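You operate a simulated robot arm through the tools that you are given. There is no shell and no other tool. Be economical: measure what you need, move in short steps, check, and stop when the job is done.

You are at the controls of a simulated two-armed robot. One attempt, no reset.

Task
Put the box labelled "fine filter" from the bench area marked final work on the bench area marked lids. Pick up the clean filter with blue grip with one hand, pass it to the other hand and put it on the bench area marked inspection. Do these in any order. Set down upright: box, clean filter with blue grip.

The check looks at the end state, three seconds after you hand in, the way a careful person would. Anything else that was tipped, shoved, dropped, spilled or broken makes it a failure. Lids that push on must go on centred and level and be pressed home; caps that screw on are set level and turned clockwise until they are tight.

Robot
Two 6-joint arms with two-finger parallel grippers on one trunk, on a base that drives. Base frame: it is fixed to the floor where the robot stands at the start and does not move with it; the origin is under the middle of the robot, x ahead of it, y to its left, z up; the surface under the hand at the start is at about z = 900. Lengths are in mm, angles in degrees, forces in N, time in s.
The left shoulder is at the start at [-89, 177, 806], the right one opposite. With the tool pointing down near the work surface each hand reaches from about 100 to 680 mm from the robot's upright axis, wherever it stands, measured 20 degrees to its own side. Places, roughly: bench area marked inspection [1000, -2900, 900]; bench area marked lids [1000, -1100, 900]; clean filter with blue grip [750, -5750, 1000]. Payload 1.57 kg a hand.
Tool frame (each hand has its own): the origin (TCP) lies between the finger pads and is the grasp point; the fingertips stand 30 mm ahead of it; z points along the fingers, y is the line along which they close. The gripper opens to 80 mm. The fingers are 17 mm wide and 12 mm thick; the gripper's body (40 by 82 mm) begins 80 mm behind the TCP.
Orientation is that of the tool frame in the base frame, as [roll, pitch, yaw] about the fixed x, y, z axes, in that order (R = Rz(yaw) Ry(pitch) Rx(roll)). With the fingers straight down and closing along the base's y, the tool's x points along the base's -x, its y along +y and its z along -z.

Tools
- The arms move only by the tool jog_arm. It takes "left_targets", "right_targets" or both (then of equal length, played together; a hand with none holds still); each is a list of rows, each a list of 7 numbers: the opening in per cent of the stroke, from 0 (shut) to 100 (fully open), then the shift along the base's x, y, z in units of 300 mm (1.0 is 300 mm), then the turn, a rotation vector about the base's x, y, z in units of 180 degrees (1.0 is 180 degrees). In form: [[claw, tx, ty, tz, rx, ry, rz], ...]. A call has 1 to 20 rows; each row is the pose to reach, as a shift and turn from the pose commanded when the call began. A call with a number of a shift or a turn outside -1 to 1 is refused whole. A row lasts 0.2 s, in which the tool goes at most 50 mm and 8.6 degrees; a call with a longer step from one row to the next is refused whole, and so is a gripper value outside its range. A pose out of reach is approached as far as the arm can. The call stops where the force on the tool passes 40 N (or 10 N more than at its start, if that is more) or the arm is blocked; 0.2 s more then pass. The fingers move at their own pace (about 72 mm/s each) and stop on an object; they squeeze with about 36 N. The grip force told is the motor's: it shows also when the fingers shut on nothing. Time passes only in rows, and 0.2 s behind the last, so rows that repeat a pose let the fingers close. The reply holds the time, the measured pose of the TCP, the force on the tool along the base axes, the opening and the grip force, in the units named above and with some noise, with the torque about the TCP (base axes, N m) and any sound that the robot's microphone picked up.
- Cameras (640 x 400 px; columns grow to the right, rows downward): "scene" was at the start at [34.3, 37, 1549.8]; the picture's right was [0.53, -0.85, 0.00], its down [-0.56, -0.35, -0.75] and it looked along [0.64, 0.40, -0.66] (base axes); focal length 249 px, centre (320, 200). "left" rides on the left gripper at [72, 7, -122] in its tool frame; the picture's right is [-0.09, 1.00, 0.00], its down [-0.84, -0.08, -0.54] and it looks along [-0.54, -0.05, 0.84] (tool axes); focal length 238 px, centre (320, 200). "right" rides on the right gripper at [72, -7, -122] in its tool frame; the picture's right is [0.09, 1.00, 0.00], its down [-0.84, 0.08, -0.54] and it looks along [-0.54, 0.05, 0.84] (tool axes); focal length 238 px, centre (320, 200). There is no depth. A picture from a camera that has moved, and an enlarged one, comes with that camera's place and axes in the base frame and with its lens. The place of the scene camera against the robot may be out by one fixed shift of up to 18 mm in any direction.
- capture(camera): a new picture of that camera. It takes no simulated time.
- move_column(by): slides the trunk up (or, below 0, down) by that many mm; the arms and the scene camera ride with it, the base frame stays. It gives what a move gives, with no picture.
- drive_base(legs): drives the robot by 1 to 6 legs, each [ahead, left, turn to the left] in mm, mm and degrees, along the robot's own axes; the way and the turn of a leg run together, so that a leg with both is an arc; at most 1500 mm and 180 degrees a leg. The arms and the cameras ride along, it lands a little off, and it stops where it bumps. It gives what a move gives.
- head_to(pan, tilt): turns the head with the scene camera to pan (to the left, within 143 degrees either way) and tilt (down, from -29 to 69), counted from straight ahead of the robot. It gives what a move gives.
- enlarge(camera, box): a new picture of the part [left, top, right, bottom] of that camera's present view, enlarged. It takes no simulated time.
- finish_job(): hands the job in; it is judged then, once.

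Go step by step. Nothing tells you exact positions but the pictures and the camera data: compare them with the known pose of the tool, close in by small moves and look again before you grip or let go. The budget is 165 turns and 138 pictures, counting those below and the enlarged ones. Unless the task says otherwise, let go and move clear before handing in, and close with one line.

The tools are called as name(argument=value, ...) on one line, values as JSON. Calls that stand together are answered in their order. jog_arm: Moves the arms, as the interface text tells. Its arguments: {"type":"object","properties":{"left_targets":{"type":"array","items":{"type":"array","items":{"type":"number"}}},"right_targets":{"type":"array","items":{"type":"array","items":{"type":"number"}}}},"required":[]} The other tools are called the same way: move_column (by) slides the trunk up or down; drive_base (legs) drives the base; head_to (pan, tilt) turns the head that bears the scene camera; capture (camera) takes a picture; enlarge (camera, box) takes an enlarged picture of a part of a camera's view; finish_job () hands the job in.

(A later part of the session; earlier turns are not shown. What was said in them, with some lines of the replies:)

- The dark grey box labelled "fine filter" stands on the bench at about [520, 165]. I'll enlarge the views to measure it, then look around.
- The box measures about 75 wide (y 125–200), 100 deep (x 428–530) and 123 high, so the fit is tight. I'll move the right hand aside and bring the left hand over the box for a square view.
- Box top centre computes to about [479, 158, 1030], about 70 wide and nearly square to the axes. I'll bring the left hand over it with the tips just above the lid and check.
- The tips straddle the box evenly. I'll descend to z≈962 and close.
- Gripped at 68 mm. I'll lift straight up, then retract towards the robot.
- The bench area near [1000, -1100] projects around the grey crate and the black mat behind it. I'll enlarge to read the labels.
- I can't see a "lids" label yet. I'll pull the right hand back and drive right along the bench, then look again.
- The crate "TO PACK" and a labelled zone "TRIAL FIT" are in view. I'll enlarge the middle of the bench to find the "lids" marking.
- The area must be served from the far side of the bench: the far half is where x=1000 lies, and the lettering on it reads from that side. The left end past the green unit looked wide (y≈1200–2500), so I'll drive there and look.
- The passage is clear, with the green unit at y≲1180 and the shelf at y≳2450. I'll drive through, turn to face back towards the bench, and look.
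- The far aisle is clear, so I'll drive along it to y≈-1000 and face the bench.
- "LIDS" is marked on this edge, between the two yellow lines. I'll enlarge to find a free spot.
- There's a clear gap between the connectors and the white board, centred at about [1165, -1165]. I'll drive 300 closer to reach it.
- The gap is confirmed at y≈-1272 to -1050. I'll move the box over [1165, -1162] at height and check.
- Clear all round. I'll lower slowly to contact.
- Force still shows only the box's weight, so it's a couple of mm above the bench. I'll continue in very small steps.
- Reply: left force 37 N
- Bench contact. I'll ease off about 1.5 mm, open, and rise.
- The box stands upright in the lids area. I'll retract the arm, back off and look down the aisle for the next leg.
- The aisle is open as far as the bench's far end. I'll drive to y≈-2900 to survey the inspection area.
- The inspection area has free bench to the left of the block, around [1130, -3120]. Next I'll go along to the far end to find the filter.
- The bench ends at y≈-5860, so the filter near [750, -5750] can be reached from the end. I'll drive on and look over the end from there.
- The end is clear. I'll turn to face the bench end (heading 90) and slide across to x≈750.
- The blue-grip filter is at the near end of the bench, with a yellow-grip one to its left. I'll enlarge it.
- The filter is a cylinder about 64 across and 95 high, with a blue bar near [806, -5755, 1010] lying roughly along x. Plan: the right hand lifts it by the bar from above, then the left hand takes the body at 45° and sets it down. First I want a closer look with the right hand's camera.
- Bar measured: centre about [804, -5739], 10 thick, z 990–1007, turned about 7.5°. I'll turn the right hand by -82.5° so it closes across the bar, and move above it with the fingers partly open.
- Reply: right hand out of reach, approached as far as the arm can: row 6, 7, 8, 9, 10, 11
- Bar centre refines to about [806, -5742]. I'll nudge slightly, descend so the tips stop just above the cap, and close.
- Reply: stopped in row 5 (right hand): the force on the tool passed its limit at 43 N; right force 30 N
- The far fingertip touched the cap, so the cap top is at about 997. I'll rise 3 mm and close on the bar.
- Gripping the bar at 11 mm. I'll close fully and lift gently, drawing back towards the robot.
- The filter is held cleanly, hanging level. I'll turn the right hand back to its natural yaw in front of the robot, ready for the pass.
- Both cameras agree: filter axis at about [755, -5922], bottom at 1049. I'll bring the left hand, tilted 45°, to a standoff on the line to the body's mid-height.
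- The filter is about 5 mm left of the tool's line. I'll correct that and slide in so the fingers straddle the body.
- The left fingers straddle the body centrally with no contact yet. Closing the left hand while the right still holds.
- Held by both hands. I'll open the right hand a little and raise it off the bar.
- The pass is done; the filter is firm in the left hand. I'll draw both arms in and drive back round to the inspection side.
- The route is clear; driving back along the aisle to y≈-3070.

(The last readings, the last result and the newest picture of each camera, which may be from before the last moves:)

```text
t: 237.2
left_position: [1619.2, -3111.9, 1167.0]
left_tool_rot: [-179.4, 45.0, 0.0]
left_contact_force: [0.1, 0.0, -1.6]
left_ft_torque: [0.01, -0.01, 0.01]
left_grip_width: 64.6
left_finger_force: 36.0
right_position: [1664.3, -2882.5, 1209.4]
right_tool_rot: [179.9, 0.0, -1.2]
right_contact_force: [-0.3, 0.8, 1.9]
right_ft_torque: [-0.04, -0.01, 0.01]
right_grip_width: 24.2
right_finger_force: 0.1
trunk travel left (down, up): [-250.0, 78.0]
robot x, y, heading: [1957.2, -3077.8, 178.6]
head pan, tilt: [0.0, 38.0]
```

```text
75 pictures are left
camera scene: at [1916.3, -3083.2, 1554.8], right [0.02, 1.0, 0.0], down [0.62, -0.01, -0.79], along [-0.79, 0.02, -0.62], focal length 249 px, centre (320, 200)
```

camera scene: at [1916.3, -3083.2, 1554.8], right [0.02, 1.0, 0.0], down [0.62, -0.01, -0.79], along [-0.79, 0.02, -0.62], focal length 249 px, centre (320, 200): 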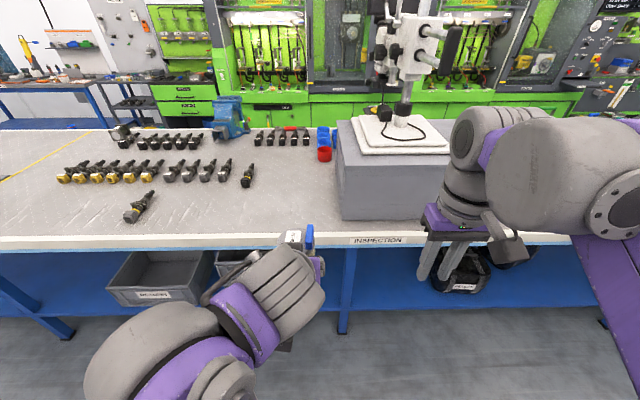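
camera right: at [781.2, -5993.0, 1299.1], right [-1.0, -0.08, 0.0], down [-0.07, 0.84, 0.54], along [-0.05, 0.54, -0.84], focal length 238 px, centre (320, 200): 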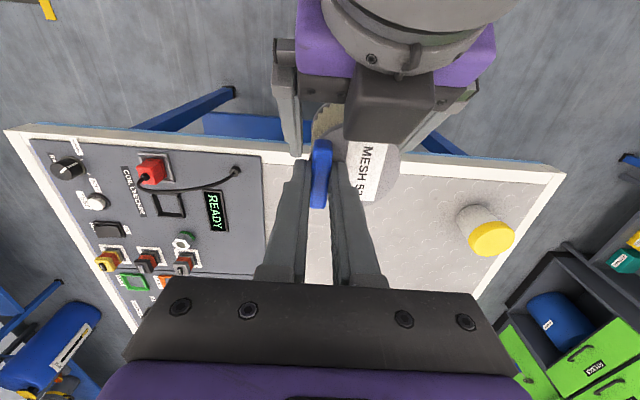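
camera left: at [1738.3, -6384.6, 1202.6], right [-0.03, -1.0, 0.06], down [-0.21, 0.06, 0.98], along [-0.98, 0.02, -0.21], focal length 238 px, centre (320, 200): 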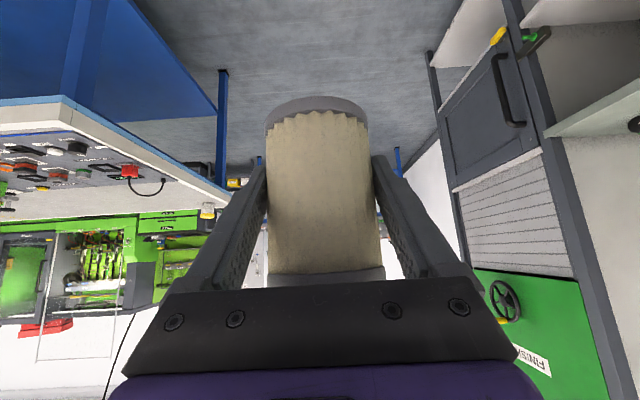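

There's clear bench left of the granite block, next to the INSPECTION label; target about [1150, -3105]. I'll drive 300 closer.

drive_base(legs=[[300, 0, 1.3]])

head_to(pan=5, tilt=50)

capture(camera="scene")

capture(camera="left")

capture(camera="right")

```text
t: 239.3
left_position: [1315.4, -3120.3, 1167.6]
left_tool_rot: [-179.4, 45.0, 1.8]
left_contact_force: [-1.2, 0.0, -2.0]
left_ft_torque: [-0.04, -0.01, -0.01]
left_grip_width: 64.6
left_finger_force: 36.3
right_position: [1355.9, -2889.6, 1208.7]
right_tool_rot: [179.9, 0.1, 0.4]
right_contact_force: [-1.1, -0.7, -0.5]
right_ft_torque: [0.0, -0.02, -0.03]
right_grip_width: 24.2
right_finger_force: 0.0
trunk travel left (down, up): [-250.0, 78.0]
robot x, y, heading: [1655.6, -3077.6, -179.3]
head pan, tilt: [0.0, 38.0]
```

```text
t: 240.0
left_position: [1317.0, -3120.4, 1168.4]
left_tool_rot: [-179.5, 45.1, 1.9]
left_contact_force: [1.2, 0.4, -1.4]
left_ft_torque: [0.0, -0.01, 0.0]
left_grip_width: 64.5
left_finger_force: 35.9
right_position: [1356.5, -2890.7, 1209.7]
right_tool_rot: [-180.0, 0.2, 0.4]
right_contact_force: [0.0, 0.3, 0.6]
right_ft_torque: [0.0, -0.02, -0.01]
right_grip_width: 23.8
right_finger_force: 0.0
trunk travel left (down, up): [-250.0, 78.0]
robot x, y, heading: [1656.2, -3073.1, -179.1]
head pan, tilt: [5.0, 50.0]
```

```text
74 pictures are left
camera scene: at [1622.4, -3090.1, 1537.6], right [-0.1, 1.0, 0.0], down [0.76, 0.08, -0.64], along [-0.64, -0.06, -0.77], focal length 249 px, centre (320, 200)
```

scene: 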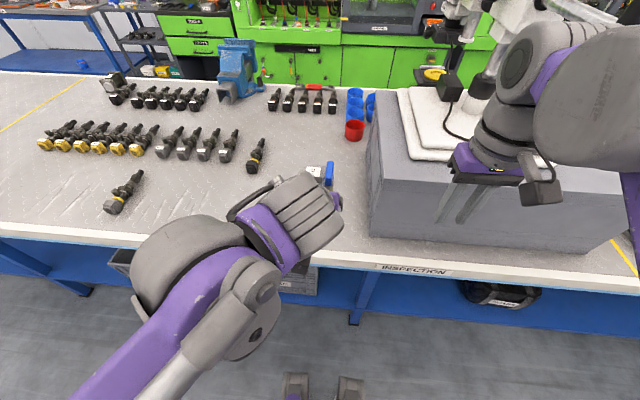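

```text
73 pictures are left
camera left: at [1453.2, -3125.8, 1202.6], right [-0.04, -1.0, 0.06], down [-0.21, 0.07, 0.98], along [-0.98, 0.03, -0.21], focal length 238 px, centre (320, 200)
```

left: 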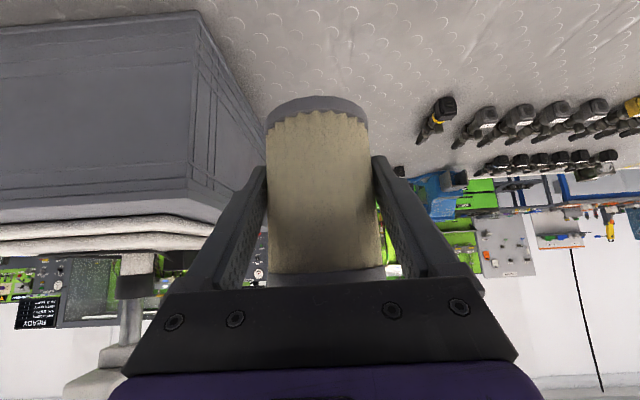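

```text
72 pictures are left
camera right: at [1426.7, -2883.0, 1330.3], right [0.1, -0.99, 0.0], down [-0.84, -0.08, 0.54], along [-0.54, -0.06, -0.84], focal length 238 px, centre (320, 200)
```

right: 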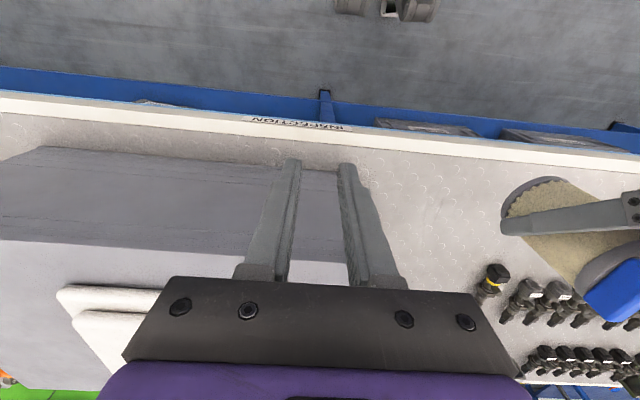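

The spot [1150, -3120] has at least 100 mm clear all round. I'll move over it and down to about 18 mm above the bench.

jog_arm(left_targets=[[60, -0.14, 0, 0, 0, 0, 0], [60, -0.28, 0, 0, 0, 0, 0], [60, -0.42, 0, 0, 0, 0, 0], [60, -0.557, 0, -0.03, 0, 0, 0], [60, -0.557, 0, -0.18, 0, 0, 0], [60, -0.557, 0, -0.33, 0, 0, 0], [60, -0.557, 0, -0.48, 0, 0, 0], [60, -0.557, 0, -0.6, 0, 0, 0], [60, -0.557, 0, -0.68, 0, 0, 0], [60, -0.557, 0, -0.68, 0, 0, 0]])

capture(camera="left")

capture(camera="scene")

```text
t: 242.2
left_position: [1149.2, -3120.0, 963.9]
left_tool_rot: [-179.5, 44.9, 1.8]
left_contact_force: [0.4, -0.1, -0.9]
left_ft_torque: [-0.01, 0.02, 0.02]
left_grip_width: 64.8
left_finger_force: 35.8
right_position: [1356.2, -2890.7, 1209.3]
right_tool_rot: [179.9, 0.1, 0.5]
right_contact_force: [0.6, -0.2, -0.2]
right_ft_torque: [0.0, 0.0, 0.01]
right_grip_width: 24.1
right_finger_force: 0.0
trunk travel left (down, up): [-250.0, 78.0]
robot x, y, heading: [1655.3, -3073.3, -179.4]
head pan, tilt: [5.0, 50.0]
```

```text
71 pictures are left
camera left: at [1286.3, -3125.6, 998.4], right [-0.04, -1.0, 0.06], down [-0.21, 0.06, 0.98], along [-0.98, 0.03, -0.21], focal length 238 px, centre (320, 200)
```

left: 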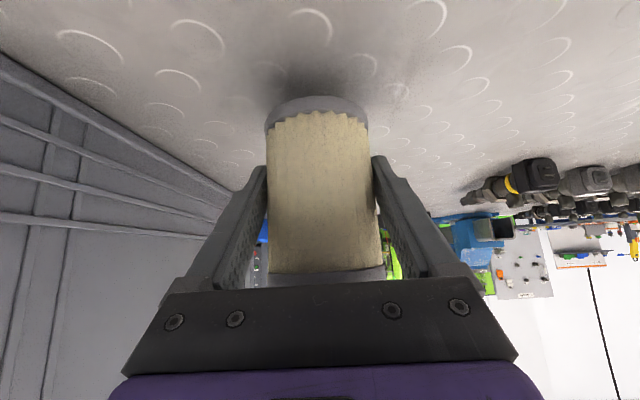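

```text
70 pictures are left
camera scene: at [1622.6, -3090.2, 1537.6], right [-0.1, 1.0, 0.0], down [0.76, 0.08, -0.64], along [-0.64, -0.06, -0.77], focal length 249 px, centre (320, 200)
```

scene: 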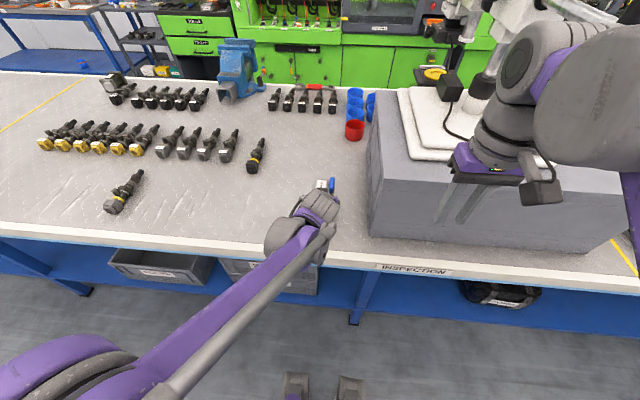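

Upright and clear. Lowering the last stretch slowly.

jog_arm(left_targets=[[60, 0, 0, -0.025, 0, 0, 0], [60, 0, 0, -0.045, 0, 0, 0], [60, 0, 0, -0.055, 0, 0, 0], [60, 0, 0, -0.06, 0, 0, 0], [60, 0, 0, -0.06, 0, 0, 0]])

```text
t: 243.4
left_position: [1149.4, -3119.9, 945.2]
left_tool_rot: [-179.5, 45.0, 1.8]
left_contact_force: [0.0, 0.1, -0.8]
left_ft_torque: [-0.04, -0.01, -0.04]
left_grip_width: 65.0
left_finger_force: 36.1
right_position: [1357.5, -2890.7, 1209.9]
right_tool_rot: [179.9, 0.0, 0.5]
right_contact_force: [0.4, -0.3, 0.1]
right_ft_torque: [-0.02, -0.05, 0.0]
right_grip_width: 24.0
right_finger_force: 0.1
trunk travel left (down, up): [-250.0, 78.0]
robot x, y, heading: [1653.4, -3077.4, -179.1]
head pan, tilt: [5.0, 50.0]
```

jog_arm(left_targets=[[60, 0, 0, -0.003, 0, 0, 0], [60, 0, 0, -0.006, 0, 0, 0], [60, 0, 0, -0.006, 0, 0, 0]])

enlarge(camera="left", box=[220, 60, 420, 185])

```text
t: 244.2
left_position: [1150.0, -3119.5, 944.0]
left_tool_rot: [-179.3, 45.1, 1.7]
left_contact_force: [-1.5, 0.4, 10.6]
left_ft_torque: [-0.31, 0.19, -0.02]
left_grip_width: 65.0
left_finger_force: 36.4
right_position: [1356.7, -2890.6, 1209.4]
right_tool_rot: [179.8, 0.1, 0.6]
right_contact_force: [-0.4, 0.5, 0.0]
right_ft_torque: [-0.01, -0.02, 0.02]
right_grip_width: 24.0
right_finger_force: 0.1
trunk travel left (down, up): [-250.0, 78.0]
robot x, y, heading: [1651.9, -3075.5, -179.3]
head pan, tilt: [5.0, 50.0]
```

```text
3.20 times, centred on (320, 122) of left
camera zoom: at [1286.0, -3126.0, 979.0], right [-0.04, -1.0, 0.06], down [-0.21, 0.07, 0.98], along [-0.98, 0.03, -0.21], focal length 763 px, centre (320, 448)
```

zoom: 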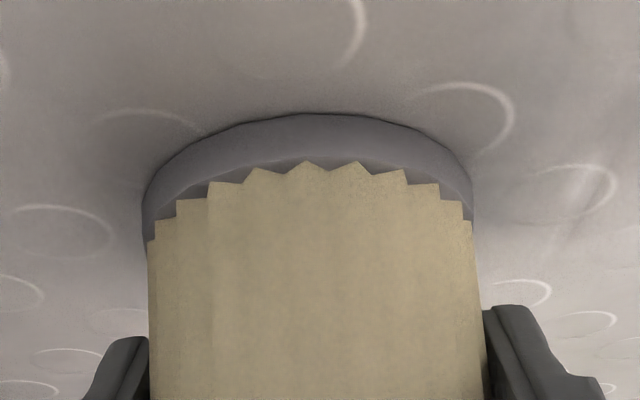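

Contact at about 10 N and the base sits flat. I'll open and withdraw along the tool's own axis.

jog_arm(left_targets=[[85, 0, 0, 0, 0, 0, 0], [100, 0, 0, 0, 0, 0, 0], [100, 0, 0, 0, 0, 0, 0], [100, 0, 0, 0, 0, 0, 0]])

capture(camera="left")

```text
t: 245.2
left_position: [1150.3, -3119.9, 943.3]
left_tool_rot: [-179.5, 45.0, 1.8]
left_contact_force: [0.2, -0.1, 0.4]
left_ft_torque: [0.02, -0.02, 0.02]
left_grip_width: 80.1
left_finger_force: 0.0
right_position: [1355.1, -2890.5, 1208.5]
right_tool_rot: [179.9, 0.1, 0.5]
right_contact_force: [0.5, 0.1, 0.7]
right_ft_torque: [0.02, 0.02, 0.02]
right_grip_width: 24.0
right_finger_force: 0.1
trunk travel left (down, up): [-250.0, 78.0]
robot x, y, heading: [1656.4, -3076.2, -179.5]
head pan, tilt: [5.0, 50.0]
```

```text
68 pictures are left
camera left: at [1286.0, -3125.9, 978.5], right [-0.04, -1.0, 0.06], down [-0.21, 0.07, 0.98], along [-0.98, 0.03, -0.21], focal length 238 px, centre (320, 200)
```

left: 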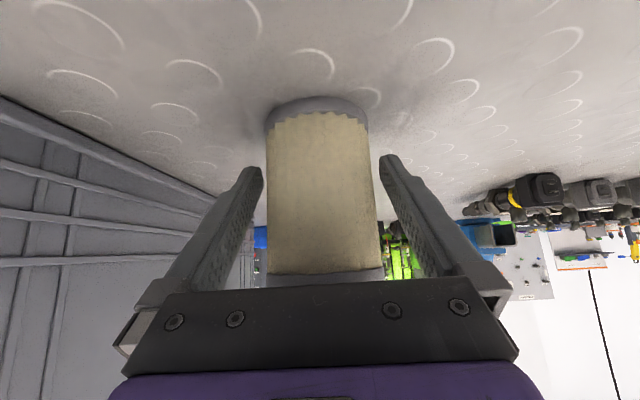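

jog_arm(left_targets=[[100, 0.05, 0.001, 0.05, 0, 0, 0], [100, 0.14, 0.003, 0.14, 0, 0, 0], [100, 0.24, 0.004, 0.24, 0, 0, 0], [100, 0.35, 0.006, 0.35, 0, 0, 0], [100, 0.46, 0.008, 0.46, 0, 0, 0], [100, 0.56, 0.0, 0.56, 0, 0, 0]])

capture(camera="left")

drive_base(legs=[[-250, 0, 0]])

capture(camera="scene")

```text
t: 246.6
left_position: [1319.5, -3120.6, 1111.4]
left_tool_rot: [-179.4, 45.0, 1.9]
left_contact_force: [0.3, -0.5, -0.1]
left_ft_torque: [-0.01, 0.02, -0.01]
left_grip_width: 80.1
left_finger_force: 0.1
right_position: [1356.7, -2890.5, 1208.5]
right_tool_rot: [179.9, 0.1, 0.5]
right_contact_force: [0.0, -0.3, -1.1]
right_ft_torque: [0.04, -0.01, 0.01]
right_grip_width: 24.1
right_finger_force: 0.0
trunk travel left (down, up): [-250.0, 78.0]
robot x, y, heading: [1654.8, -3074.0, -179.5]
head pan, tilt: [5.0, 50.0]
```

```text
67 pictures are left
camera left: at [1456.7, -3125.5, 1146.6], right [-0.04, -1.0, 0.06], down [-0.21, 0.07, 0.98], along [-0.98, 0.03, -0.21], focal length 238 px, centre (320, 200)
```

left: 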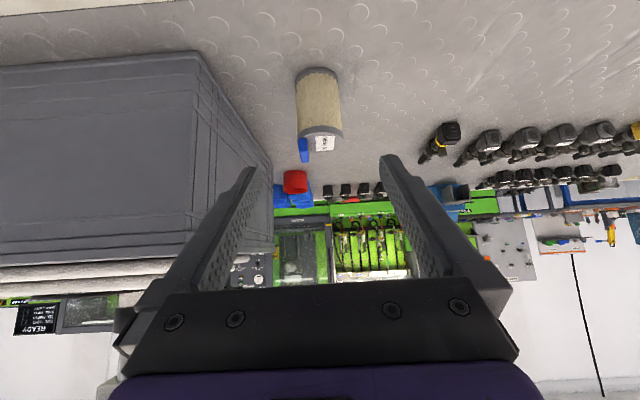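

```text
t: 248.4
left_position: [1564.6, -3117.1, 1111.2]
left_tool_rot: [-179.3, 44.9, 2.0]
left_contact_force: [0.2, 0.3, -0.7]
left_ft_torque: [-0.02, 0.03, 0.02]
left_grip_width: 80.2
left_finger_force: 0.1
right_position: [1600.0, -2888.2, 1210.0]
right_tool_rot: [179.9, 0.1, 0.6]
right_contact_force: [0.1, 0.1, 0.3]
right_ft_torque: [0.01, -0.03, 0.0]
right_grip_width: 23.9
right_finger_force: 0.1
trunk travel left (down, up): [-250.0, 78.0]
robot x, y, heading: [1902.6, -3074.5, -179.0]
head pan, tilt: [5.0, 50.0]
```

```text
66 pictures are left
camera scene: at [1867.3, -3087.0, 1537.6], right [-0.1, 0.99, 0.0], down [0.76, 0.08, -0.64], along [-0.64, -0.07, -0.77], focal length 249 px, centre (320, 200)
```

scene: 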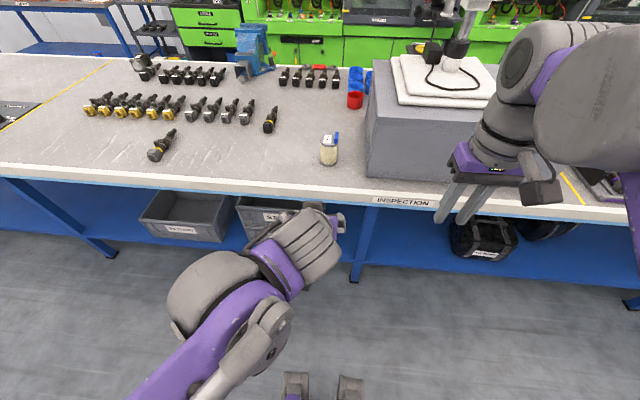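

The filter stands upright in the inspection area between its yellow lines, the box stands upright in lids, and both hands are clear. Handing in.

finish_job()

```text
The job is handed in.
```

I put the "fine filter" box upright on the lids area. I passed the blue-grip filter from the right hand to the left and set it upright on the inspection area.
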